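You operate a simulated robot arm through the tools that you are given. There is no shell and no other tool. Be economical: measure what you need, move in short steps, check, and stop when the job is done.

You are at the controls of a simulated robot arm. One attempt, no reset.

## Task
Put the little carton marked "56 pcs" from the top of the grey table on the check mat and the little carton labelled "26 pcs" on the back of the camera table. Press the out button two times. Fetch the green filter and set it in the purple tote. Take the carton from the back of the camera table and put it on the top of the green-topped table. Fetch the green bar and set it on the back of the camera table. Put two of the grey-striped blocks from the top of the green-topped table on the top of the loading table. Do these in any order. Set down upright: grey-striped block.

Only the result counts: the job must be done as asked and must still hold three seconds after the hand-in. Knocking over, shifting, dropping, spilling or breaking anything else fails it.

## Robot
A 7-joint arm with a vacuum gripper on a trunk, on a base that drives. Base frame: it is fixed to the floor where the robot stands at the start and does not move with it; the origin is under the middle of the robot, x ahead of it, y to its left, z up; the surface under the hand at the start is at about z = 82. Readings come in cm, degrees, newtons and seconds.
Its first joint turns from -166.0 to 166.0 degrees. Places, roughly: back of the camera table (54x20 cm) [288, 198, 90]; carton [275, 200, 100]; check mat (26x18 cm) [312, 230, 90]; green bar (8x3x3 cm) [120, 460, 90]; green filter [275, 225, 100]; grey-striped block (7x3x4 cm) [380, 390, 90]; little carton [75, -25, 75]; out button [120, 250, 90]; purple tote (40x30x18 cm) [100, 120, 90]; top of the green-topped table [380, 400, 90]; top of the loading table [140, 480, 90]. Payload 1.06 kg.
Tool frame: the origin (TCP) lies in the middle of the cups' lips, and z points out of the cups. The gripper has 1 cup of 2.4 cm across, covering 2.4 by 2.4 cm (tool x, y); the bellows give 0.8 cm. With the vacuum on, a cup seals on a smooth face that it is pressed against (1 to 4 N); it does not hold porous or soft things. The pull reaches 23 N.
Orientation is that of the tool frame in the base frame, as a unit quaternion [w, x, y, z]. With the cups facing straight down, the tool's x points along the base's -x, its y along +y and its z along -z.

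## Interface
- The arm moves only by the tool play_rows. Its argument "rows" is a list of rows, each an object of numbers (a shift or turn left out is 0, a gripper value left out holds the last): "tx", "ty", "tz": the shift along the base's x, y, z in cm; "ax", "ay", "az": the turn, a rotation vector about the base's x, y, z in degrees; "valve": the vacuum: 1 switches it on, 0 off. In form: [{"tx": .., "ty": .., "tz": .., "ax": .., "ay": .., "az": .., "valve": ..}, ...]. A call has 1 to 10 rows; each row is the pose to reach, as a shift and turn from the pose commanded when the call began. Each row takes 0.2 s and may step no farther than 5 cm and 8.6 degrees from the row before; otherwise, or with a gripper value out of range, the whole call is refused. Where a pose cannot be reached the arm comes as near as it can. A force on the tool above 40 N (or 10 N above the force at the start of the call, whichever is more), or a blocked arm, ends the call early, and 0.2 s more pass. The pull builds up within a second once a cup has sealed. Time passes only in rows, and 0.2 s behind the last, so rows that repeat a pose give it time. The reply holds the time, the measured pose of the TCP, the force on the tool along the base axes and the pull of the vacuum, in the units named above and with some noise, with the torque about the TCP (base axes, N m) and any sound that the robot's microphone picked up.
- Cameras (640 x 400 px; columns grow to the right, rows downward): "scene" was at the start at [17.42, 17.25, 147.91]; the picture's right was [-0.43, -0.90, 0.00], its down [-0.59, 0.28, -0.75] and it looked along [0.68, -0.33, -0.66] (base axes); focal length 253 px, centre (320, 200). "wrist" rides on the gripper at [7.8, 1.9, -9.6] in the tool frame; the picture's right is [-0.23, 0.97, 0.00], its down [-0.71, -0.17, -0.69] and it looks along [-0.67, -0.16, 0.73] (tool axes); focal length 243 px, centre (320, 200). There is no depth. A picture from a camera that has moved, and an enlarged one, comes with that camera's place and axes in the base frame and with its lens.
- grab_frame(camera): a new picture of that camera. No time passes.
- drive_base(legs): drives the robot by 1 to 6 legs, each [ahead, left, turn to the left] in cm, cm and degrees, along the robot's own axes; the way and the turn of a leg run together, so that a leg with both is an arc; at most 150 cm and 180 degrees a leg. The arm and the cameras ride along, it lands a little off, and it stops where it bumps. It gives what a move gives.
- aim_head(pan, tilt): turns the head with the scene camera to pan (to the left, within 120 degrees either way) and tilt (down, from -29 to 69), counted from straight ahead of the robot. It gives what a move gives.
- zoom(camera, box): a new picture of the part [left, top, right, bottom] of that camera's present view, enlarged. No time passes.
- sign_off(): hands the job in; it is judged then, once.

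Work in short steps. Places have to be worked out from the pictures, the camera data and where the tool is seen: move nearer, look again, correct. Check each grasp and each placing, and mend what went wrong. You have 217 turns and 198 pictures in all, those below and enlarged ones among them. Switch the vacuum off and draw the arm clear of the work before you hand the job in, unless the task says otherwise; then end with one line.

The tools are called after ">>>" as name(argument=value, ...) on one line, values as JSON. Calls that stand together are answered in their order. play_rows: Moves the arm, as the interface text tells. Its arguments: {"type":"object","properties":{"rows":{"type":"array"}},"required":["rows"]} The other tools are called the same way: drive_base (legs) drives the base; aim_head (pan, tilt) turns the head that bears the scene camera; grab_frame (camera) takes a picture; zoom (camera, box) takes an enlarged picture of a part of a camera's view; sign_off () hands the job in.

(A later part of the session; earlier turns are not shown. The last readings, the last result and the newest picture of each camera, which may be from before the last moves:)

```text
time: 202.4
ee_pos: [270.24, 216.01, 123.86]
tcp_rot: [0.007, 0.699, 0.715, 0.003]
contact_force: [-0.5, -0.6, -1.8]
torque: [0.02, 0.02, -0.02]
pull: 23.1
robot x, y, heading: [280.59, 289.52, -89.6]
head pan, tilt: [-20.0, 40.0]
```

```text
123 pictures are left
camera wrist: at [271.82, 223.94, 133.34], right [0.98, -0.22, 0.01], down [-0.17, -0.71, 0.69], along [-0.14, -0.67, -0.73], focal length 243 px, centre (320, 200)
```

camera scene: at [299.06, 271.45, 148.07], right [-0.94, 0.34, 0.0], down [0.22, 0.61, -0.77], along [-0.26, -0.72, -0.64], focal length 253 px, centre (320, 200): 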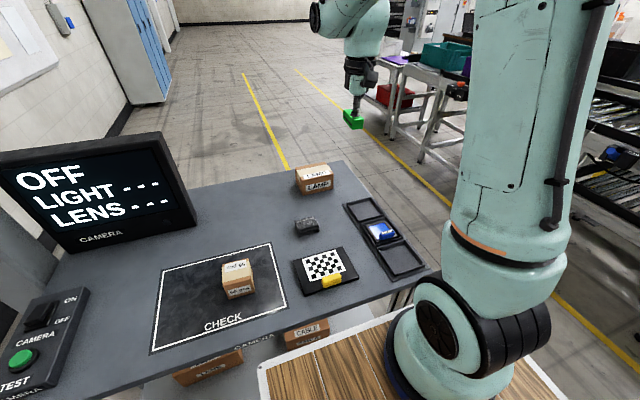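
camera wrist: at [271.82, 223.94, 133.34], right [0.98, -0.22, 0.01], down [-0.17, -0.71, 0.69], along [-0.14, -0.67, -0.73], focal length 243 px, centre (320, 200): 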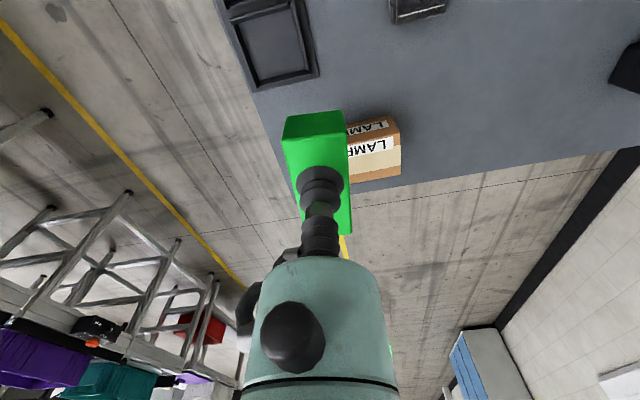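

LAMP is at about [276, 199]. I'll put the bar at about [296, 199] in the strip, so I move across at height and then lower partway.

>>> play_rows(rows=[{"tx": 4.5, "ty": -2}, {"tx": 9, "ty": -4}, {"tx": 13.5, "ty": -6}, {"tx": 18, "ty": -8}, {"tx": 22, "ty": -11}, {"tx": 25.5, "ty": -14}, {"tx": 26, "ty": -17, "tz": -3}, {"tx": 26, "ty": -17, "tz": -8}, {"tx": 26, "ty": -17, "tz": -13}, {"tx": 26, "ty": -17, "tz": -18}])

>>> grab_frame(camera="wrist")

>>> grab_frame(camera="scene")

```text
time: 204.6
ee_pos: [296.16, 198.97, 106.09]
tcp_rot: [0.008, 0.699, 0.715, 0.003]
contact_force: [0.0, -0.3, -0.1]
torque: [0.01, 0.06, -0.01]
pull: 22.6
robot x, y, heading: [281.16, 289.15, -89.9]
head pan, tilt: [-20.0, 40.0]
```

```text
122 pictures are left
camera wrist: at [297.78, 206.89, 115.47], right [0.98, -0.21, 0.02], down [-0.17, -0.71, 0.69], along [-0.14, -0.67, -0.73], focal length 243 px, centre (320, 200)
```

wrist: 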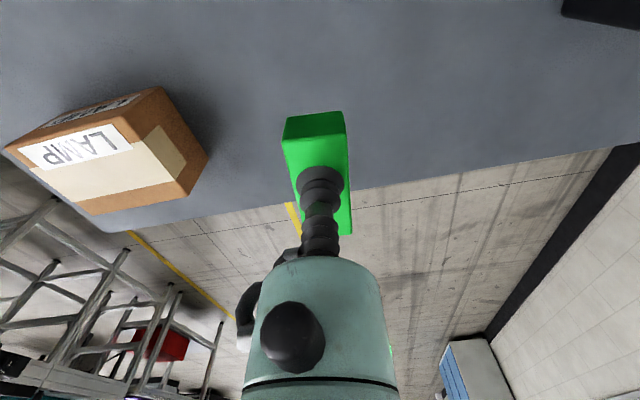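

```text
121 pictures are left
camera scene: at [299.05, 271.5, 148.08], right [-0.94, 0.34, 0.0], down [0.22, 0.61, -0.77], along [-0.26, -0.72, -0.64], focal length 253 px, centre (320, 200)
```

scene: 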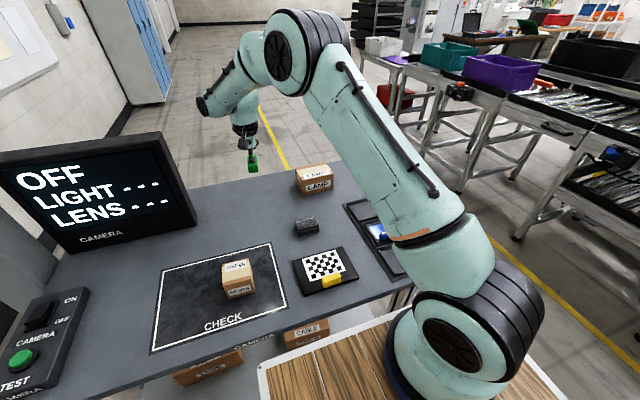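

The back edge is at y≈185, so the bar at 195–203 is well inside. I lower to contact.

>>> play_rows(rows=[{"tz": -4}, {"tz": -8}, {"tz": -10.5}, {"tz": -12}, {"tz": -12.6}, {"tz": -12.6}])

```text
time: 206.0
ee_pos: [296.2, 199.15, 93.26]
tcp_rot: [0.006, 0.7, 0.714, 0.004]
contact_force: [0.4, 0.2, -1.5]
torque: [0.02, 0.03, 0.01]
pull: 22.3
robot x, y, heading: [280.77, 289.31, -89.5]
head pan, tilt: [-20.0, 40.0]
```

>>> play_rows(rows=[{"tz": -0.3}, {"tz": -0.6}, {"tz": -0.9}, {"tz": -0.9}])

```text
time: 207.0
ee_pos: [296.18, 199.05, 92.56]
tcp_rot: [0.009, 0.7, 0.714, 0.003]
contact_force: [3.8, -4.5, 16.1]
torque: [0.0, 0.08, 0.04]
pull: 23.4
robot x, y, heading: [281.0, 289.47, -89.5]
head pan, tilt: [-20.0, 40.0]
```

Contact made; I release and lift.

>>> play_rows(rows=[{"tz": 0.6, "valve": 0}, {"tz": 0.6}, {"tz": 0.6}, {"tz": 0.6}, {"tz": 0.6}, {"tz": 3}, {"tz": 7}, {"tz": 12}, {"tz": 17}])

>>> grab_frame(camera="wrist")

```text
time: 209.0
ee_pos: [296.19, 199.18, 109.56]
tcp_rot: [0.007, 0.699, 0.715, 0.003]
contact_force: [-0.2, -0.1, -1.4]
torque: [0.03, -0.01, -0.02]
pull: 0.0
robot x, y, heading: [280.73, 289.54, -89.5]
head pan, tilt: [-20.0, 40.0]
```

```text
120 pictures are left
camera wrist: at [297.81, 206.99, 119.05], right [0.98, -0.22, 0.01], down [-0.17, -0.71, 0.69], along [-0.14, -0.67, -0.73], focal length 243 px, centre (320, 200)
```

wrist: 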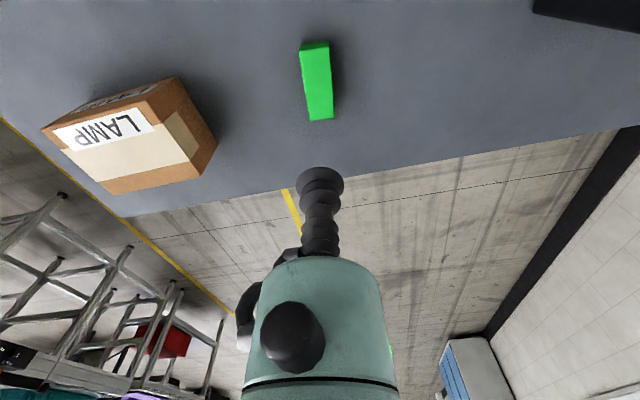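

Bar placed. I move above the LAMP carton next.

>>> play_rows(rows=[{"tx": -4.9, "tz": 1}, {"tx": -9.8, "tz": 1}, {"tx": -14.7, "tz": 1}, {"tx": -19.6, "tz": 1}])

>>> grab_frame(camera="wrist")

>>> zoom(camera="scene", box=[230, 120, 390, 220])

```text
time: 210.0
ee_pos: [276.96, 199.26, 110.3]
tcp_rot: [0.006, 0.699, 0.716, 0.003]
contact_force: [0.7, 0.1, 0.0]
torque: [0.01, 0.03, 0.03]
pull: 0.2
robot x, y, heading: [280.64, 289.42, -89.2]
head pan, tilt: [-20.0, 40.0]
```

```text
119 pictures are left
camera wrist: at [278.52, 207.08, 119.85], right [0.98, -0.21, 0.01], down [-0.17, -0.71, 0.69], along [-0.14, -0.67, -0.73], focal length 243 px, centre (320, 200)
```

wrist: 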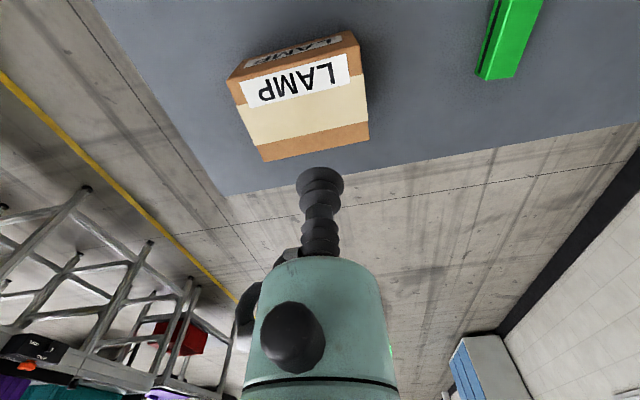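

```text
4.00 times, centred on (310, 170) of scene
camera zoom: at [299.13, 271.47, 148.07], right [-0.94, 0.33, 0.0], down [0.21, 0.61, -0.77], along [-0.26, -0.72, -0.64], focal length 1010 px, centre (360, 320)
```

zoom: 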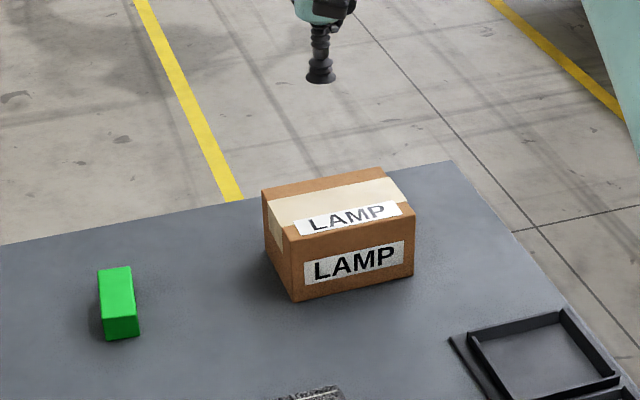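

LAMP's top centre is [275.4, 198.4, 97.4]. I descend onto it with vacuum on.

>>> play_rows(rows=[{"tx": -1.5, "ty": -0.8, "tz": -4, "valve": 1}, {"tx": -1.5, "ty": -0.8, "tz": -8}, {"tx": -1.5, "ty": -0.8, "tz": -11}, {"tx": -1.5, "ty": -0.8, "tz": -12.2}, {"tx": -1.5, "ty": -0.8, "tz": -12.9}, {"tx": -1.5, "ty": -0.8, "tz": -12.9}])

```text
time: 211.4
ee_pos: [275.34, 198.21, 97.36]
tcp_rot: [0.007, 0.7, 0.714, 0.003]
contact_force: [0.4, -0.7, -0.8]
torque: [-0.02, 0.02, -0.03]
pull: 0.1
robot x, y, heading: [281.34, 289.43, -89.5]
head pan, tilt: [-20.0, 40.0]
```

>>> play_rows(rows=[{"tz": -0.4}, {"tz": -0.8}, {"tz": -1.2}, {"tz": -1.2}])

```text
time: 212.4
ee_pos: [275.28, 198.2, 96.34]
tcp_rot: [0.007, 0.7, 0.714, 0.002]
contact_force: [6.5, 2.0, 17.3]
torque: [-0.01, 0.19, 0.01]
pull: 22.8
robot x, y, heading: [281.48, 289.58, -89.6]
head pan, tilt: [-20.0, 40.0]
```

Sealed. I lift it well clear.

>>> play_rows(rows=[{"tz": 1}, {"tz": 2.5}, {"tz": 6}, {"tz": 11}, {"tz": 16}, {"tz": 21}, {"tz": 26}, {"tz": 30}, {"tz": 30, "ty": 4.5}, {"tz": 30, "ty": 9}])

>>> grab_frame(camera="wrist")

```text
time: 214.6
ee_pos: [275.32, 207.48, 126.16]
tcp_rot: [0.006, 0.699, 0.715, 0.004]
contact_force: [-0.5, 0.0, -2.8]
torque: [0.06, -0.02, -0.01]
pull: 22.8
robot x, y, heading: [280.9, 289.36, -89.7]
head pan, tilt: [-20.0, 40.0]
```

```text
117 pictures are left
camera wrist: at [276.85, 215.29, 135.64], right [0.98, -0.21, 0.01], down [-0.17, -0.71, 0.69], along [-0.14, -0.67, -0.73], focal length 243 px, centre (320, 200)
```

wrist: 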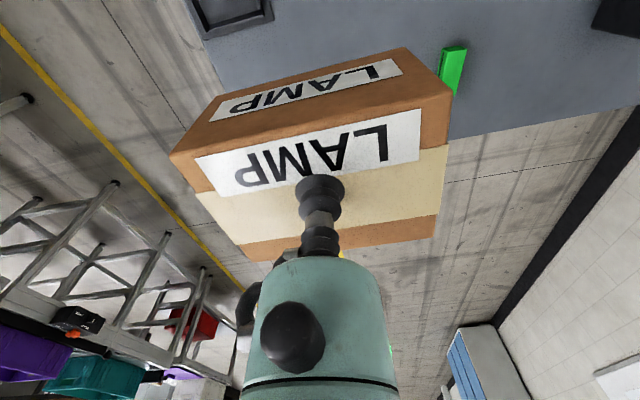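

Held. I pull in a little more, then back off and turn toward the green-topped table.

>>> play_rows(rows=[{"ty": 4.5}, {"ty": 9}])

>>> drive_base(legs=[[-45, 0, 0], [0, 0, 89.5]])

>>> aim_head(pan=25, tilt=35)

>>> grab_frame(camera="scene")

```text
time: 215.2
ee_pos: [275.17, 216.43, 126.26]
tcp_rot: [0.007, 0.7, 0.714, 0.004]
contact_force: [-0.3, -0.9, -2.5]
torque: [0.08, 0.0, -0.01]
pull: 22.6
robot x, y, heading: [281.13, 289.51, -89.7]
head pan, tilt: [-20.0, 40.0]
```

```text
time: 221.7
ee_pos: [353.55, 327.72, 126.28]
tcp_rot: [0.003, -0.007, 1.0, 0.007]
contact_force: [0.2, 0.3, -1.8]
torque: [0.02, 0.04, 0.03]
pull: 23.3
robot x, y, heading: [280.91, 334.22, 0.1]
head pan, tilt: [-20.0, 40.0]
```

```text
time: 222.8
ee_pos: [353.48, 327.77, 126.24]
tcp_rot: [0.003, -0.006, 1.0, 0.007]
contact_force: [0.4, -0.8, -1.8]
torque: [-0.01, 0.05, 0.0]
pull: 22.8
robot x, y, heading: [280.96, 334.18, -0.1]
head pan, tilt: [25.0, 35.0]
```

```text
116 pictures are left
camera scene: at [298.51, 358.66, 148.83], right [0.42, -0.91, 0.0], down [-0.52, -0.24, -0.82], along [0.74, 0.35, -0.57], focal length 253 px, centre (320, 200)
```

scene: 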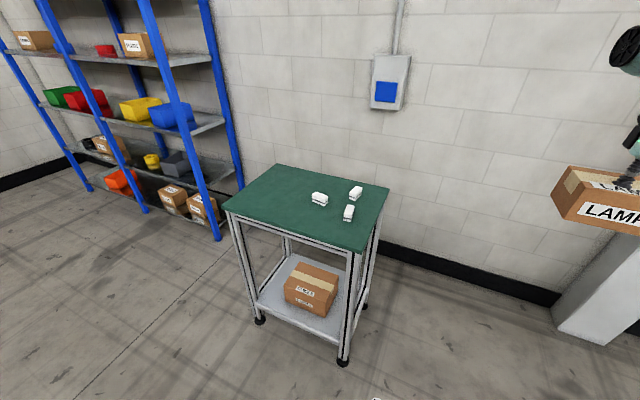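

The green table spans x≈354–397, y≈371–426, with three blocks on its right half. I'll set LAMP at about [375, 413], so I drive up facing it.

>>> drive_base(legs=[[0, 73, 0], [20, 0, 0]])

>>> aim_head(pan=0, tilt=45)

>>> grab_frame(camera="scene")

>>> grab_frame(camera="wrist")

```text
time: 227.9
ee_pos: [373.76, 399.94, 126.36]
tcp_rot: [0.003, -0.012, 1.0, 0.007]
contact_force: [0.6, 0.0, -1.0]
torque: [0.02, 0.01, 0.0]
pull: 23.1
robot x, y, heading: [300.92, 405.56, 0.4]
head pan, tilt: [25.0, 35.0]
```

```text
time: 228.8
ee_pos: [373.68, 399.93, 126.31]
tcp_rot: [0.002, -0.011, 1.0, 0.008]
contact_force: [0.4, -0.5, -3.6]
torque: [0.0, 0.01, 0.0]
pull: 22.9
robot x, y, heading: [300.91, 405.32, 0.5]
head pan, tilt: [0.0, 45.0]
```

```text
115 pictures are left
camera scene: at [318.59, 426.62, 147.35], right [0.01, -1.0, 0.0], down [-0.71, -0.01, -0.71], along [0.71, 0.01, -0.71], focal length 253 px, centre (320, 200)
```

scene: 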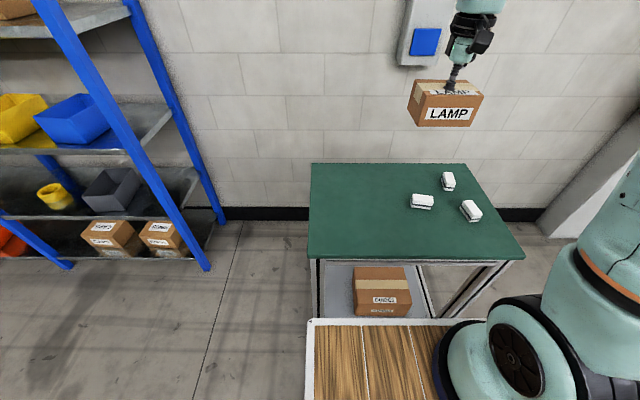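

```text
114 pictures are left
camera wrist: at [365.77, 401.39, 135.75], right [0.21, 0.98, 0.01], down [0.71, -0.17, 0.69], along [0.67, -0.14, -0.73], focal length 243 px, centre (320, 200)
```

wrist: 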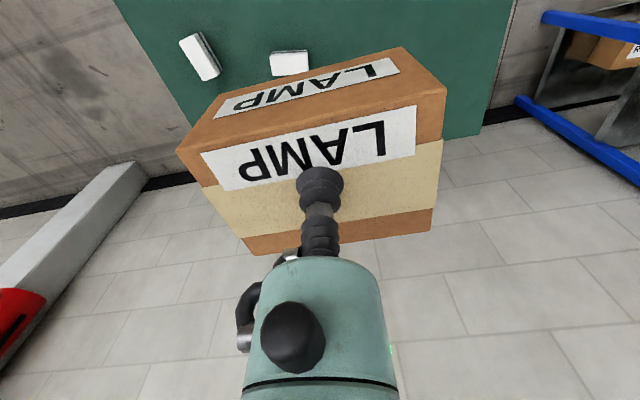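

The left half of the table is free. I shift to about [377, 415] and lower to z≈102.

>>> play_rows(rows=[{"tx": 1, "ty": 4.5}, {"tx": 2, "ty": 9}, {"tx": 3, "ty": 13}, {"tx": 3, "ty": 15}, {"tx": 3, "ty": 15, "tz": -5}, {"tx": 3, "ty": 15, "tz": -10}, {"tx": 3, "ty": 15, "tz": -15}, {"tx": 3, "ty": 15, "tz": -20}, {"tx": 3, "ty": 15, "tz": -24}])

>>> grab_frame(camera="scene")

>>> grab_frame(camera="wrist")

```text
time: 230.8
ee_pos: [376.81, 414.61, 102.42]
tcp_rot: [0.003, -0.012, 1.0, 0.007]
contact_force: [-0.5, 0.7, -2.4]
torque: [0.0, -0.05, -0.01]
pull: 23.3
robot x, y, heading: [300.59, 405.76, 0.6]
head pan, tilt: [0.0, 45.0]
```

```text
113 pictures are left
camera scene: at [318.55, 426.6, 147.35], right [0.01, -1.0, 0.0], down [-0.71, -0.01, -0.71], along [0.71, 0.01, -0.71], focal length 253 px, centre (320, 200)
```

scene: 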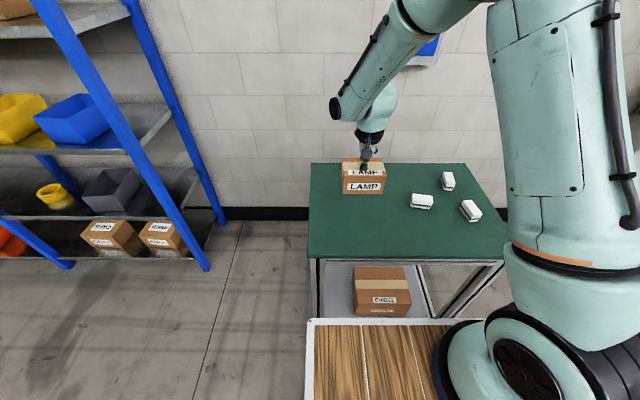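

```text
112 pictures are left
camera wrist: at [368.8, 416.1, 111.93], right [0.21, 0.98, 0.02], down [0.71, -0.17, 0.69], along [0.67, -0.14, -0.73], focal length 243 px, centre (320, 200)
```

wrist: 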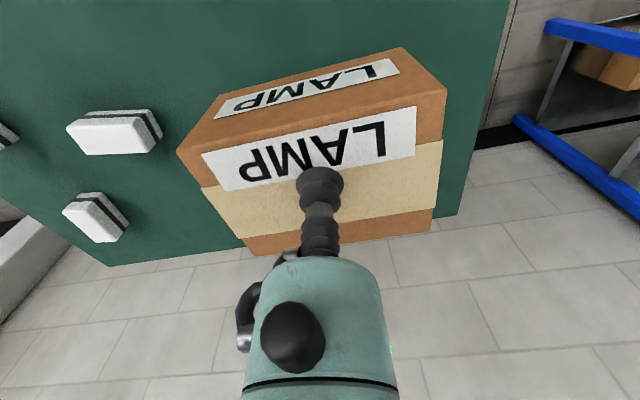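

Footprint is well on the table. I lower in fine steps.

>>> play_rows(rows=[{"tz": -2.5}, {"tz": -4.5}, {"tz": -5.4}, {"tz": -6}, {"tz": -6.4}, {"tz": -6.4}])

```text
time: 232.2
ee_pos: [376.82, 414.74, 95.99]
tcp_rot: [0.002, -0.011, 1.0, 0.007]
contact_force: [-0.5, -0.3, -2.1]
torque: [0.01, 0.02, 0.01]
pull: 22.9
robot x, y, heading: [300.67, 405.56, 0.7]
head pan, tilt: [0.0, 45.0]
```

>>> play_rows(rows=[{"tz": -0.5}, {"tz": -1}, {"tz": -1.5}, {"tz": -1.5}])

```text
time: 233.2
ee_pos: [376.74, 414.78, 94.53]
tcp_rot: [0.003, -0.011, 1.0, 0.007]
contact_force: [4.1, 5.5, 16.0]
torque: [-0.12, -0.03, 0.01]
pull: 23.1
robot x, y, heading: [300.53, 405.95, 0.6]
head pan, tilt: [0.0, 45.0]
```

Contact at 94.5 (table z≈88). I release and lift.

>>> play_rows(rows=[{"tz": 0.6, "valve": 0}, {"tz": 0.6}, {"tz": 0.6}, {"tz": 0.6}, {"tz": 0.6}, {"tz": 3}, {"tz": 7}, {"tz": 12}, {"tz": 15}])

>>> grab_frame(camera="wrist")

>>> zoom(camera="scene", box=[320, 150, 500, 262])

```text
time: 235.2
ee_pos: [376.85, 414.85, 109.64]
tcp_rot: [0.002, -0.011, 1.0, 0.007]
contact_force: [0.5, 0.1, -0.1]
torque: [-0.04, 0.02, -0.04]
pull: 0.0
robot x, y, heading: [300.95, 405.8, 0.4]
head pan, tilt: [0.0, 45.0]
```

```text
111 pictures are left
camera wrist: at [368.9, 416.33, 119.07], right [0.21, 0.98, 0.01], down [0.71, -0.16, 0.69], along [0.67, -0.14, -0.73], focal length 243 px, centre (320, 200)
```

wrist: 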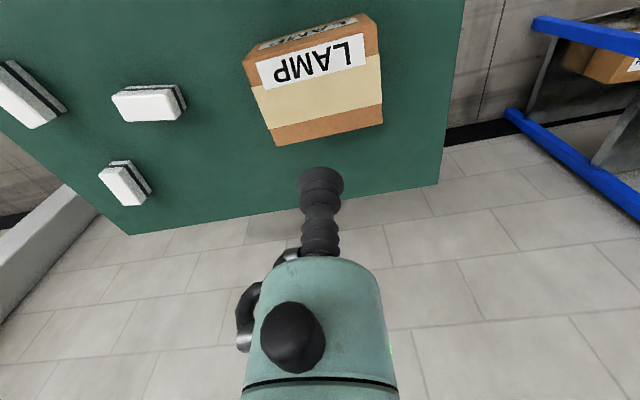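

```text
3.56 times, centred on (410, 206) of scene
camera zoom: at [318.61, 426.62, 147.34], right [0.01, -1.0, 0.0], down [-0.71, -0.01, -0.71], along [0.71, 0.01, -0.71], focal length 898 px, centre (0, 179)
```

zoom: 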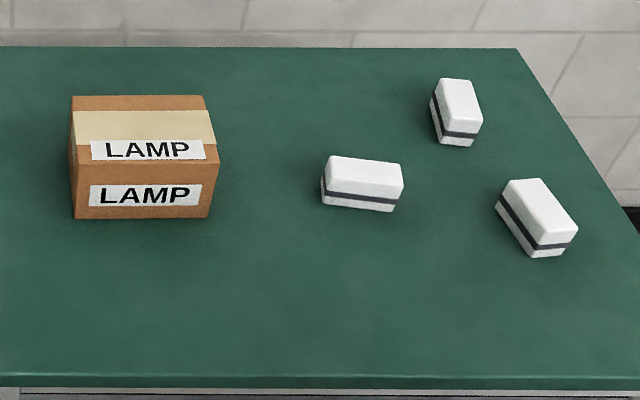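

LAMP stands on the green table. I zoom on the blocks to check that their stripes match.

>>> zoom(camera="scene", box=[400, 165, 490, 225])

```text
6.67 times, centred on (445, 195) of scene
camera zoom: at [318.61, 426.62, 147.34], right [0.01, -1.0, 0.0], down [-0.71, -0.01, -0.71], along [0.71, 0.01, -0.71], focal length 1684 px, centre (-513, 233)
```

zoom: 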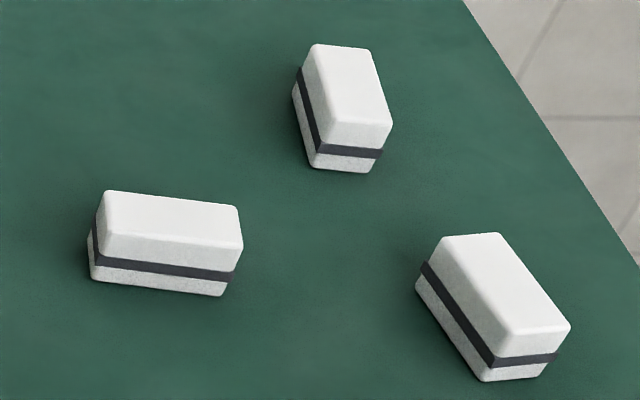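

All three match. I move above the left block (about [375.3, 395.5]) for a precise look, since its top is only about 3 cm wide.

>>> play_rows(rows=[{"ty": -4.9}, {"ty": -9.8}, {"ty": -14.7}, {"tx": -1.4, "ty": -19.3}, {"tx": -1.4, "ty": -19.3, "tz": -4.5}, {"tx": -1.4, "ty": -19.3, "tz": -9}])

>>> grab_frame(camera="wrist")

>>> zoom(camera="scene", box=[390, 155, 480, 225])

```text
time: 236.6
ee_pos: [375.33, 395.19, 100.59]
tcp_rot: [0.004, -0.012, 1.0, 0.008]
contact_force: [0.9, -0.4, 0.6]
torque: [0.01, -0.04, 0.01]
pull: 0.1
robot x, y, heading: [300.8, 405.51, 0.3]
head pan, tilt: [0.0, 45.0]
```

```text
108 pictures are left
camera wrist: at [367.39, 396.75, 110.04], right [0.21, 0.98, 0.01], down [0.71, -0.17, 0.69], along [0.67, -0.14, -0.73], focal length 243 px, centre (320, 200)
```

wrist: 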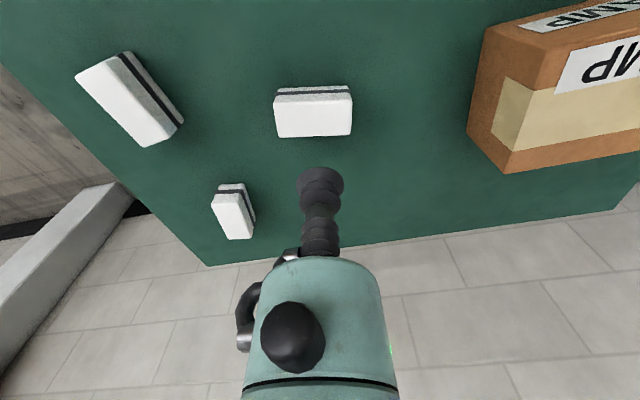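

```text
5.71 times, centred on (435, 190) of scene
camera zoom: at [318.54, 426.61, 147.35], right [0.01, -1.0, 0.0], down [-0.71, -0.01, -0.71], along [0.71, 0.01, -0.71], focal length 1444 px, centre (-337, 257)
```

zoom: 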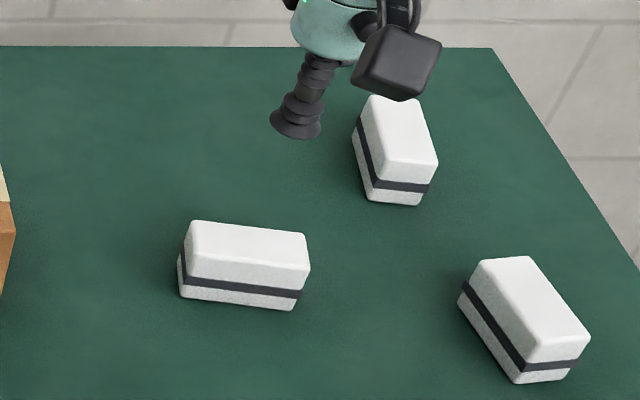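

The block's top centre triangulates to [375.45, 395.0, 91.6], with the cup already over it. I descend with vacuum on.

>>> play_rows(rows=[{"tx": 0.1, "ty": -0.1, "tz": -4, "valve": 1}, {"tx": 0.1, "ty": -0.1, "tz": -6.5}, {"tx": 0.1, "ty": -0.1, "tz": -8}, {"tx": 0.1, "ty": -0.1, "tz": -8.8}, {"tx": 0.1, "ty": -0.1, "tz": -9.4}, {"tx": 0.1, "ty": -0.1, "tz": -9.4}])

```text
time: 238.0
ee_pos: [375.5, 395.47, 91.1]
tcp_rot: [0.003, -0.012, 1.0, 0.007]
contact_force: [0.0, -0.5, 4.4]
torque: [0.01, 0.04, 0.05]
pull: 0.0
robot x, y, heading: [300.65, 405.14, 0.4]
head pan, tilt: [0.0, 45.0]
```

Contact without seal yet; I press slightly more.

>>> play_rows(rows=[{"tz": -0.2}, {"tz": -0.4}, {"tz": -0.4}])

>>> grab_frame(camera="wrist")

>>> zoom(camera="scene", box=[390, 155, 480, 225])

```text
time: 238.8
ee_pos: [375.34, 395.41, 90.68]
tcp_rot: [0.004, -0.011, 1.0, 0.007]
contact_force: [-0.6, -1.3, 15.6]
torque: [0.06, -0.07, 0.01]
pull: 0.1
robot x, y, heading: [301.08, 405.61, 0.3]
head pan, tilt: [0.0, 45.0]
```

```text
106 pictures are left
camera wrist: at [367.47, 396.99, 100.17], right [0.21, 0.98, 0.01], down [0.71, -0.17, 0.69], along [0.67, -0.14, -0.73], focal length 243 px, centre (320, 200)
```

wrist: 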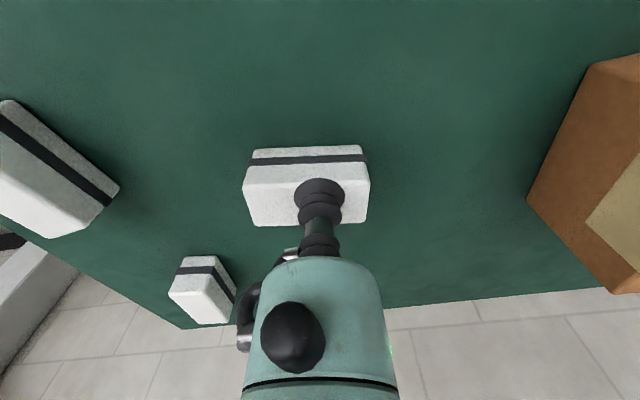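

```text
5.71 times, centred on (435, 190) of scene
camera zoom: at [318.52, 426.62, 147.35], right [0.01, -1.0, 0.0], down [-0.71, -0.01, -0.71], along [0.71, 0.01, -0.71], focal length 1444 px, centre (-337, 257)
```

zoom: 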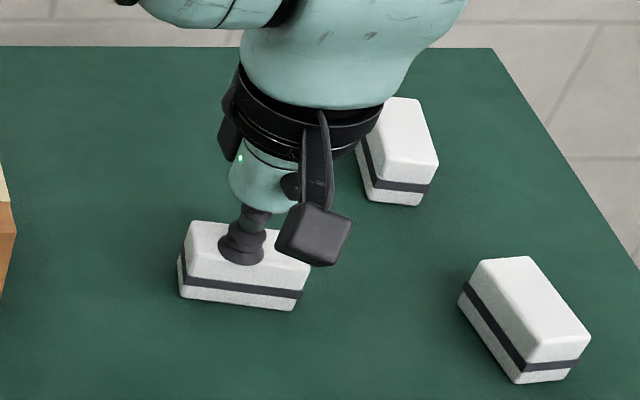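

In the wrist view the cup overhangs the near (-x) edge a little. I lift, shift +0.6 cm in x, and press again.

>>> play_rows(rows=[{"tz": 1}, {"tz": 2}, {"tx": 0.6, "ty": -0.5, "tz": 2}, {"tx": 0.6, "ty": -0.5, "tz": 1}, {"tx": 0.6, "ty": -0.5, "tz": 0.3}, {"tx": 0.6, "ty": -0.5, "tz": 0.1}, {"tx": 0.6, "ty": -0.5, "tz": 0.1}, {"tx": 0.6, "ty": -0.5, "tz": 0.1}])

>>> grab_frame(camera="wrist")

```text
time: 240.6
ee_pos: [376.12, 395.06, 90.74]
tcp_rot: [0.003, -0.012, 1.0, 0.007]
contact_force: [5.6, 1.7, 15.0]
torque: [-0.13, 0.01, 0.03]
pull: 22.2
robot x, y, heading: [301.0, 405.76, 0.5]
head pan, tilt: [0.0, 45.0]
```

```text
104 pictures are left
camera wrist: at [368.08, 396.54, 100.2], right [0.21, 0.98, 0.01], down [0.71, -0.17, 0.69], along [0.67, -0.14, -0.73], focal length 243 px, centre (320, 200)
```

wrist: 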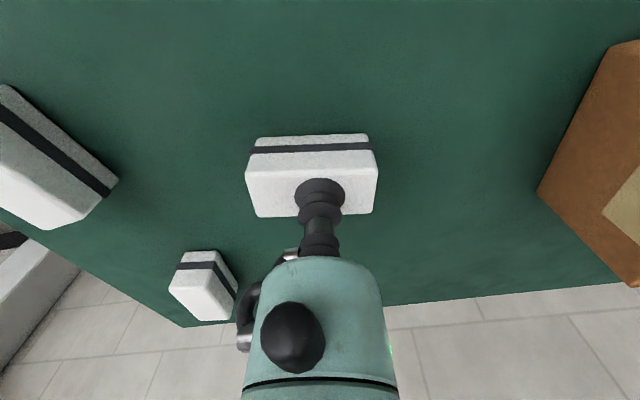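

Sealed (22.2 N). I lift and zoom on the held block to judge its upright orientation.

>>> play_rows(rows=[{"tz": 0.7}, {"tz": 2}, {"tz": 6}, {"tz": 11}, {"tz": 16}, {"tz": 21}, {"tz": 26}, {"tz": 31}, {"tz": 35}])

>>> zoom(camera="wrist", box=[220, 110, 420, 235])

>>> zoom(camera="scene", box=[410, 165, 490, 225])

>>> zoom(camera="scene", box=[380, 20, 520, 150])

```text
time: 242.6
ee_pos: [375.94, 394.65, 125.88]
tcp_rot: [0.002, -0.01, 1.0, 0.007]
contact_force: [0.3, 0.0, -0.5]
torque: [0.0, 0.02, 0.0]
pull: 22.8
robot x, y, heading: [300.99, 405.52, 0.7]
head pan, tilt: [0.0, 45.0]
```

```text
3.20 times, centred on (320, 172) of wrist
camera zoom: at [368.0, 396.25, 135.37], right [0.21, 0.98, 0.01], down [0.71, -0.17, 0.69], along [0.67, -0.14, -0.73], focal length 776 px, centre (320, 288)
```

zoom: 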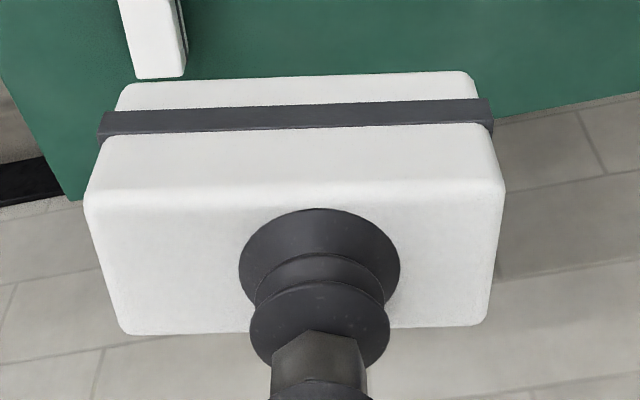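

```text
6.67 times, centred on (450, 195) of scene
camera zoom: at [318.62, 426.61, 147.34], right [0.01, -1.0, 0.0], down [-0.71, -0.01, -0.71], along [0.71, 0.01, -0.71], focal length 1684 px, centre (-547, 233)
```

zoom: 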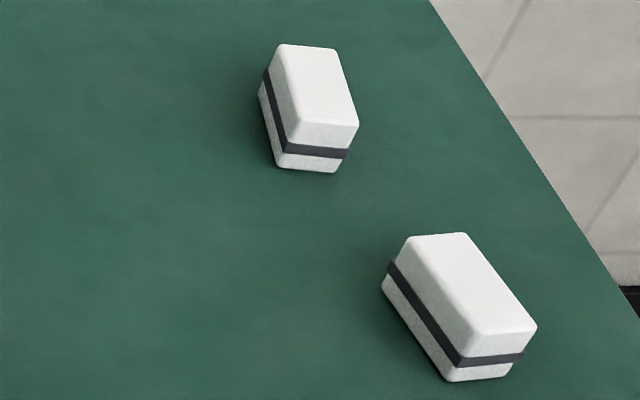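

```text
3.08 times, centred on (450, 85) of scene
camera zoom: at [318.62, 426.61, 147.34], right [0.01, -1.0, 0.0], down [-0.71, -0.01, -0.71], along [0.71, 0.01, -0.71], focal length 777 px, centre (-80, 554)
```

zoom: 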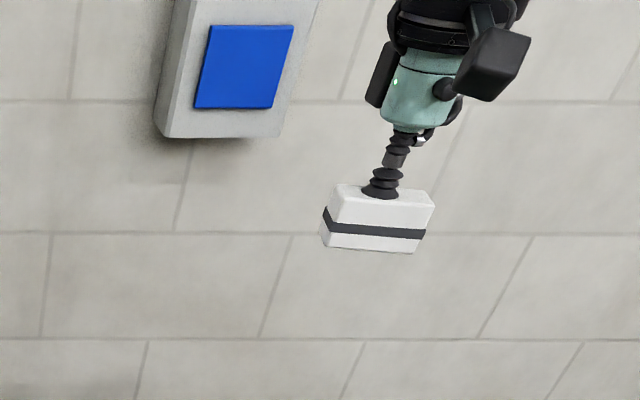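

The held block is upright like its neighbours (stripe low). I'll set the blocks at the free right-front corner of the loading table, about [168, 466] and [178, 466]. I drive there, staying clear of the cross-conveyor's end.

>>> drive_base(legs=[[-20, 0, 0], [0, 80, 0], [0, 0, 179], [44, 0, 0]])

>>> aim_head(pan=10, tilt=45)

>>> grab_frame(camera="scene")

>>> grab_frame(camera="wrist")

```text
time: 257.6
ee_pos: [162.69, 500.28, 125.85]
tcp_rot: [0.007, 1.0, -0.003, -0.002]
contact_force: [-0.4, 1.2, -0.3]
torque: [0.04, -0.01, -0.02]
pull: 22.6
robot x, y, heading: [237.58, 487.29, 178.8]
head pan, tilt: [0.0, 45.0]
```

```text
time: 258.3
ee_pos: [162.74, 500.24, 125.78]
tcp_rot: [0.007, 1.0, -0.003, -0.002]
contact_force: [-0.9, -0.5, -0.5]
torque: [0.01, 0.0, 0.03]
pull: 23.0
robot x, y, heading: [237.5, 486.87, 178.7]
head pan, tilt: [10.0, 45.0]
```

```text
100 pictures are left
camera scene: at [218.91, 465.16, 147.35], right [-0.15, 0.99, 0.0], down [0.7, 0.11, -0.71], along [-0.7, -0.11, -0.71], focal length 253 px, centre (320, 200)
```

scene: 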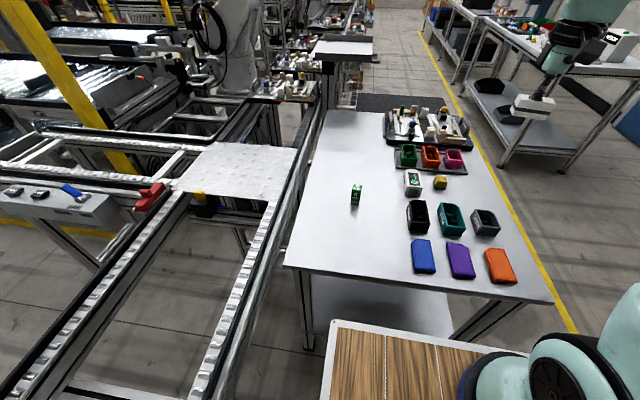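

```text
99 pictures are left
camera wrist: at [170.6, 498.44, 135.34], right [-0.24, -0.97, 0.01], down [-0.7, 0.19, 0.69], along [-0.67, 0.16, -0.73], focal length 243 px, centre (320, 200)
```

wrist: 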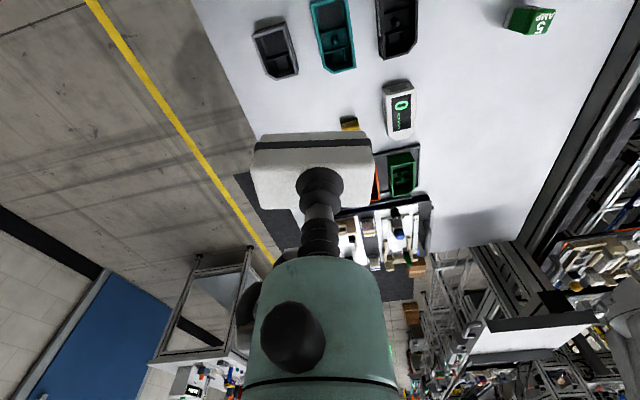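

The free zone is x 165–180, y 452–480. I'll put the first block at about [172, 459]. I move there at height.

>>> play_rows(rows=[{"tx": 1, "ty": -4.5}, {"tx": 2, "ty": -9}, {"tx": 3, "ty": -13.5}, {"tx": 4, "ty": -18}, {"tx": 5, "ty": -22.5}, {"tx": 6, "ty": -27}, {"tx": 7, "ty": -31.5}, {"tx": 8, "ty": -36}, {"tx": 9.3, "ty": -40.5}])

>>> grab_frame(camera="wrist")

```text
time: 260.3
ee_pos: [171.89, 459.76, 125.98]
tcp_rot: [0.006, 1.0, -0.003, -0.003]
contact_force: [-0.2, 0.8, -0.2]
torque: [-0.04, 0.01, 0.02]
pull: 22.7
robot x, y, heading: [237.74, 487.58, 178.7]
head pan, tilt: [10.0, 45.0]
```

```text
98 pictures are left
camera wrist: at [179.78, 458.05, 135.5], right [-0.24, -0.97, 0.02], down [-0.7, 0.19, 0.69], along [-0.67, 0.16, -0.73], focal length 243 px, centre (320, 200)
```

wrist: 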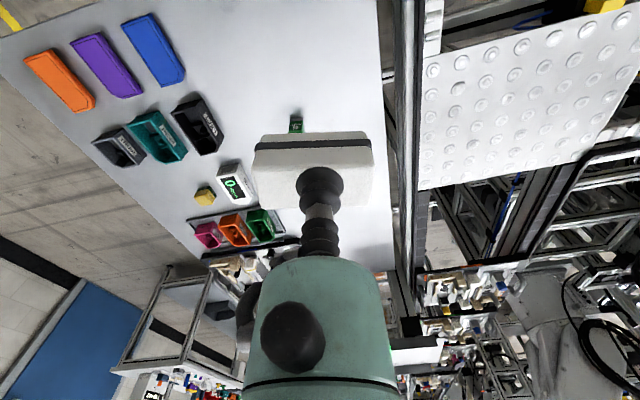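

Edge at y≈449, so there's ample margin. I lower to z≈94.

>>> play_rows(rows=[{"ty": 1, "tz": -4.5}, {"ty": 1, "tz": -9.4}, {"ty": 1, "tz": -14.3}, {"ty": 1, "tz": -19.2}, {"ty": 1, "tz": -24.1}, {"ty": 1, "tz": -29}, {"ty": 1, "tz": -32}])

>>> grab_frame(camera="wrist")

>>> grab_frame(camera="scene")

```text
time: 261.9
ee_pos: [172.23, 460.69, 93.69]
tcp_rot: [0.007, 1.0, -0.003, -0.003]
contact_force: [0.1, -0.1, -0.9]
torque: [0.01, 0.02, 0.0]
pull: 22.6
robot x, y, heading: [237.73, 487.51, 178.8]
head pan, tilt: [10.0, 45.0]
```

```text
97 pictures are left
camera wrist: at [179.99, 458.84, 103.14], right [-0.24, -0.97, 0.01], down [-0.7, 0.19, 0.69], along [-0.67, 0.16, -0.73], focal length 243 px, centre (320, 200)
```

wrist: 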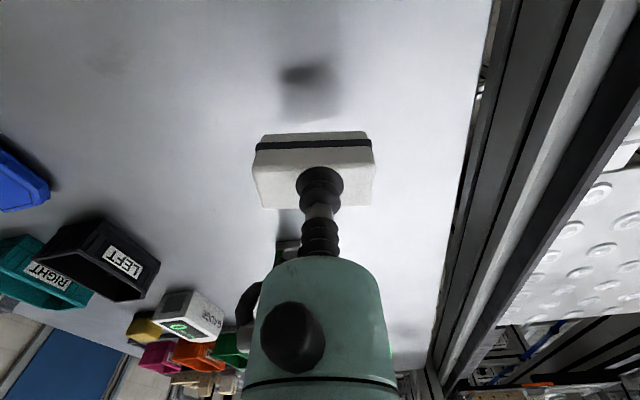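

```text
96 pictures are left
camera scene: at [218.93, 465.18, 147.35], right [-0.15, 0.99, 0.0], down [0.7, 0.11, -0.71], along [-0.7, -0.11, -0.71], focal length 253 px, centre (320, 200)
```

scene: 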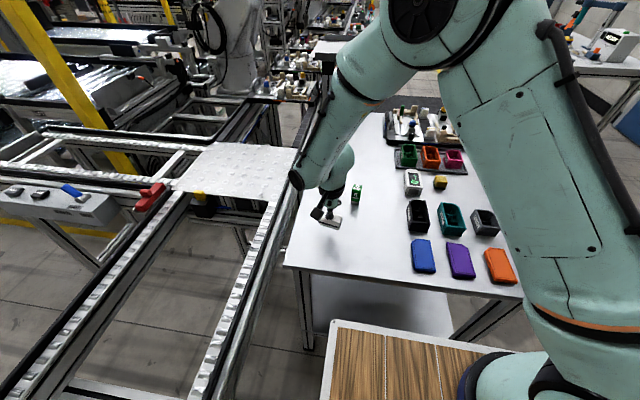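

Lowering further in steps toward expected contact at about 88–89.

>>> play_rows(rows=[{"tz": -2}, {"tz": -3.4}, {"tz": -4}, {"tz": -4.5}, {"tz": -5}, {"tz": -5}])

```text
time: 263.3
ee_pos: [172.06, 460.62, 88.89]
tcp_rot: [0.008, 1.0, -0.003, -0.003]
contact_force: [2.5, -4.7, 15.2]
torque: [0.14, -0.02, 0.03]
pull: 23.3
robot x, y, heading: [237.12, 487.0, 178.9]
head pan, tilt: [10.0, 45.0]
```

Contact (15 N). I release and lift straight up.

>>> play_rows(rows=[{"tz": 0.6, "valve": 0}, {"tz": 0.6}, {"tz": 0.6}, {"tz": 0.6}, {"tz": 0.6}, {"tz": 2}, {"tz": 5}, {"tz": 10}, {"tz": 15}, {"tz": 20}])

>>> grab_frame(camera="wrist")

```text
time: 265.5
ee_pos: [171.91, 460.95, 109.12]
tcp_rot: [0.005, 1.0, -0.004, -0.002]
contact_force: [-0.7, -0.3, -0.8]
torque: [0.01, -0.03, 0.04]
pull: 0.1
robot x, y, heading: [237.6, 487.27, 178.9]
head pan, tilt: [10.0, 45.0]
```

```text
95 pictures are left
camera wrist: at [179.75, 459.02, 118.47], right [-0.24, -0.97, 0.01], down [-0.7, 0.18, 0.69], along [-0.67, 0.16, -0.73], focal length 243 px, centre (320, 200)
```

wrist: 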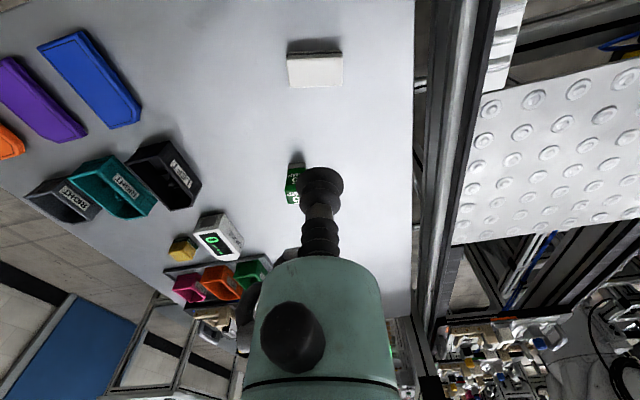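

First block placed upright. I raise the arm and recentre it for the drive.

>>> play_rows(rows=[{"tz": 4.9}, {"tz": 9.8}, {"tz": 14}, {"tz": 16, "ty": 4}, {"tz": 16, "ty": 8.9}, {"tz": 16, "ty": 13.8}, {"tz": 16, "ty": 18.7}, {"tz": 16, "ty": 23.6}, {"tz": 16, "ty": 28.5}, {"tz": 16, "ty": 33}])

>>> zoom(camera="scene", box=[270, 160, 470, 300])

```text
time: 267.7
ee_pos: [172.19, 493.85, 124.72]
tcp_rot: [0.007, 1.0, -0.002, -0.002]
contact_force: [0.0, -0.5, 0.1]
torque: [0.02, 0.0, 0.01]
pull: 0.1
robot x, y, heading: [237.3, 487.12, 178.8]
head pan, tilt: [10.0, 45.0]
```

```text
2.86 times, centred on (370, 230) of scene
camera zoom: at [218.93, 465.11, 147.34], right [-0.15, 0.99, 0.0], down [0.7, 0.11, -0.71], along [-0.7, -0.11, -0.71], focal length 722 px, centre (177, 114)
```

zoom: 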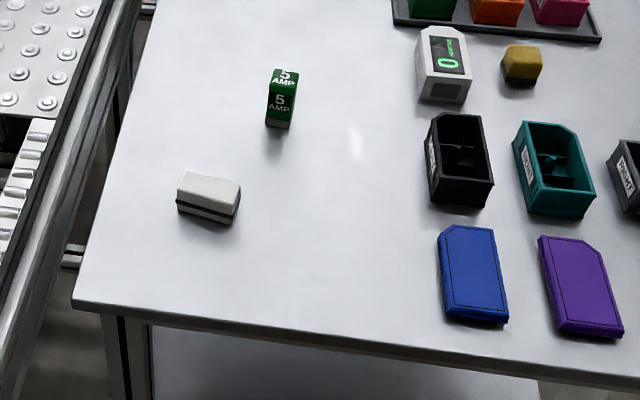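

Good. I return to the green-topped table.

>>> drive_base(legs=[[-44, 0, 0], [0, 0, -179], [0, -95, 0], [16, 0, 0]])

>>> aim_head(pan=0, tilt=45)

>>> zoom(camera="scene", box=[320, 130, 480, 250])

>>> grab_frame(camera="wrist")

```text
time: 283.1
ee_pos: [367.38, 392.16, 124.68]
tcp_rot: [0.002, -0.032, 0.999, 0.006]
contact_force: [-0.9, -0.1, 0.6]
torque: [-0.04, -0.03, 0.01]
pull: 0.0
robot x, y, heading: [301.4, 393.85, 2.9]
head pan, tilt: [10.0, 45.0]
```

```text
time: 283.8
ee_pos: [367.33, 392.07, 124.7]
tcp_rot: [0.002, -0.03, 1.0, 0.007]
contact_force: [0.0, 0.9, 0.0]
torque: [-0.03, 0.0, 0.02]
pull: 0.1
robot x, y, heading: [301.34, 394.33, 2.9]
head pan, tilt: [0.0, 45.0]
```

```text
3.33 times, centred on (400, 190) of scene
camera zoom: at [318.54, 415.86, 147.35], right [0.05, -1.0, 0.0], down [-0.71, -0.03, -0.71], along [0.71, 0.03, -0.71], focal length 842 px, centre (53, 233)
```

zoom: 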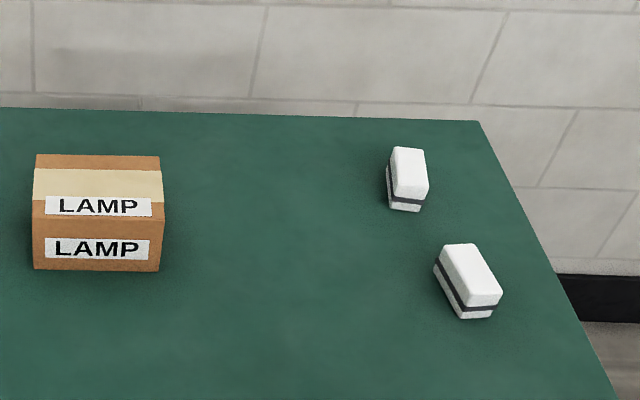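

```text
92 pictures are left
camera wrist: at [359.28, 393.33, 134.16], right [0.17, 0.98, 0.01], down [0.71, -0.14, 0.69], along [0.68, -0.11, -0.73], focal length 243 px, centre (320, 200)
```

wrist: 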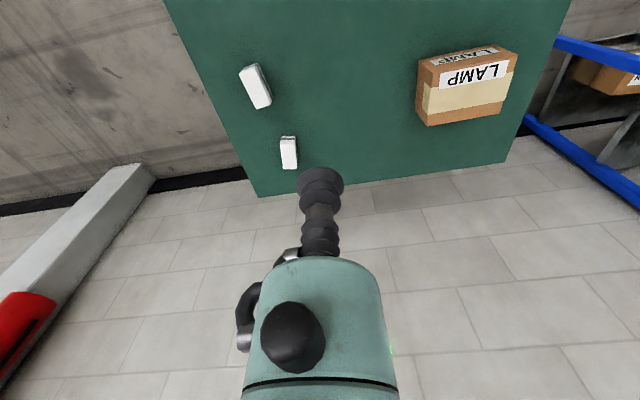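

Block C is at about [371.2, 381.1]. I move above it to z≈101 for a close look.

>>> play_rows(rows=[{"tx": 1.5, "ty": -4}, {"tx": 3, "ty": -8}, {"tx": 3.9, "ty": -11}, {"tx": 3.9, "ty": -11, "tz": -4.9}, {"tx": 3.9, "ty": -11, "tz": -9.8}, {"tx": 3.9, "ty": -11, "tz": -14.7}, {"tx": 3.9, "ty": -11, "tz": -19.6}, {"tx": 3.9, "ty": -11, "tz": -23.5}])

>>> zoom(camera="wrist", box=[240, 60, 400, 220])

>>> zoom(camera="scene", box=[410, 160, 510, 240])

```text
time: 285.6
ee_pos: [371.44, 381.13, 101.33]
tcp_rot: [0.003, -0.031, 0.999, 0.008]
contact_force: [0.7, 0.1, 0.1]
torque: [0.02, -0.04, -0.01]
pull: 0.1
robot x, y, heading: [301.31, 394.2, 2.9]
head pan, tilt: [0.0, 45.0]
```

```text
2.50 times, centred on (320, 140) of wrist
camera zoom: at [363.35, 382.33, 110.73], right [0.17, 0.98, 0.01], down [0.71, -0.14, 0.69], along [0.68, -0.11, -0.73], focal length 606 px, centre (320, 350)
```

zoom: 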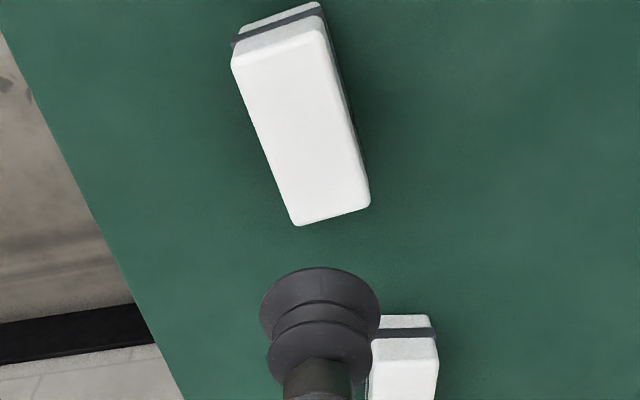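

```text
5.00 times, centred on (460, 200) of scene
camera zoom: at [318.49, 415.86, 147.35], right [0.05, -1.0, 0.0], down [-0.71, -0.03, -0.71], along [0.71, 0.03, -0.71], focal length 1263 px, centre (-380, 200)
```

zoom: 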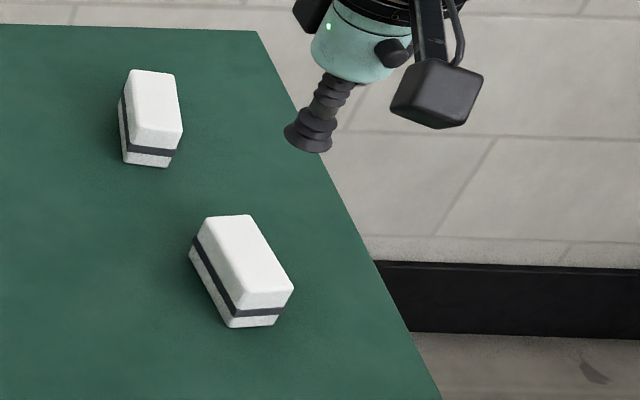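

The block's top centre refines to about [371.9, 380.5]. I shift and descend with vacuum on.

>>> play_rows(rows=[{"tx": 0.5, "ty": -0.6, "tz": -4, "valve": 1}, {"tx": 0.5, "ty": -0.6, "tz": -7.5}, {"tx": 0.5, "ty": -0.6, "tz": -9}, {"tx": 0.5, "ty": -0.6, "tz": -9.8}, {"tx": 0.5, "ty": -0.6, "tz": -10.2}, {"tx": 0.5, "ty": -0.6, "tz": -10.5}, {"tx": 0.5, "ty": -0.6, "tz": -10.5}])

>>> zoom(camera="wrist", box=[240, 110, 400, 250])

```text
time: 287.2
ee_pos: [371.76, 380.47, 90.61]
tcp_rot: [0.004, -0.031, 0.999, 0.007]
contact_force: [3.5, 4.3, 16.9]
torque: [-0.12, 0.07, 0.01]
pull: 22.6
robot x, y, heading: [301.45, 394.41, 2.7]
head pan, tilt: [0.0, 45.0]
```

```text
2.86 times, centred on (320, 180) of wrist
camera zoom: at [363.71, 381.76, 100.17], right [0.17, 0.98, 0.01], down [0.71, -0.14, 0.69], along [0.68, -0.11, -0.73], focal length 693 px, centre (320, 257)
```

zoom: 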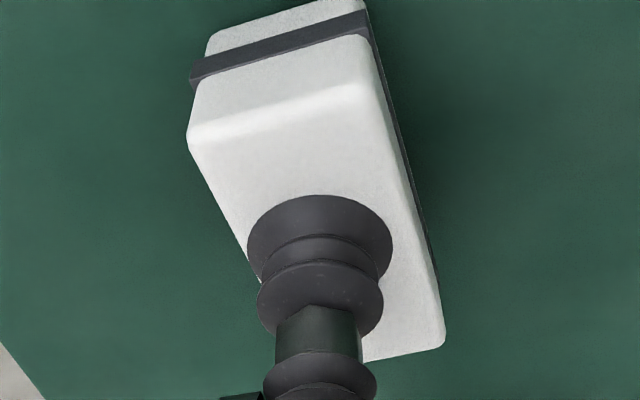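

Sealed. I lift straight up.

>>> play_rows(rows=[{"tz": 0.7}, {"tz": 2}, {"tz": 6}, {"tz": 11}, {"tz": 16}, {"tz": 21}, {"tz": 26}, {"tz": 31}, {"tz": 35}])

>>> grab_frame(camera="wrist")

```text
time: 289.2
ee_pos: [371.55, 380.49, 125.57]
tcp_rot: [0.003, -0.032, 0.999, 0.007]
contact_force: [0.3, 0.5, -1.4]
torque: [-0.02, 0.05, -0.01]
pull: 22.7
robot x, y, heading: [301.87, 393.95, 2.7]
head pan, tilt: [0.0, 45.0]
```

```text
88 pictures are left
camera wrist: at [363.51, 381.75, 135.15], right [0.17, 0.98, 0.01], down [0.71, -0.14, 0.69], along [0.68, -0.11, -0.73], focal length 243 px, centre (320, 200)
```

wrist: 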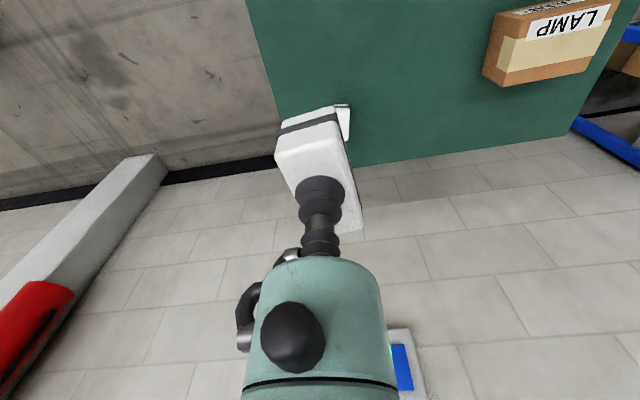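

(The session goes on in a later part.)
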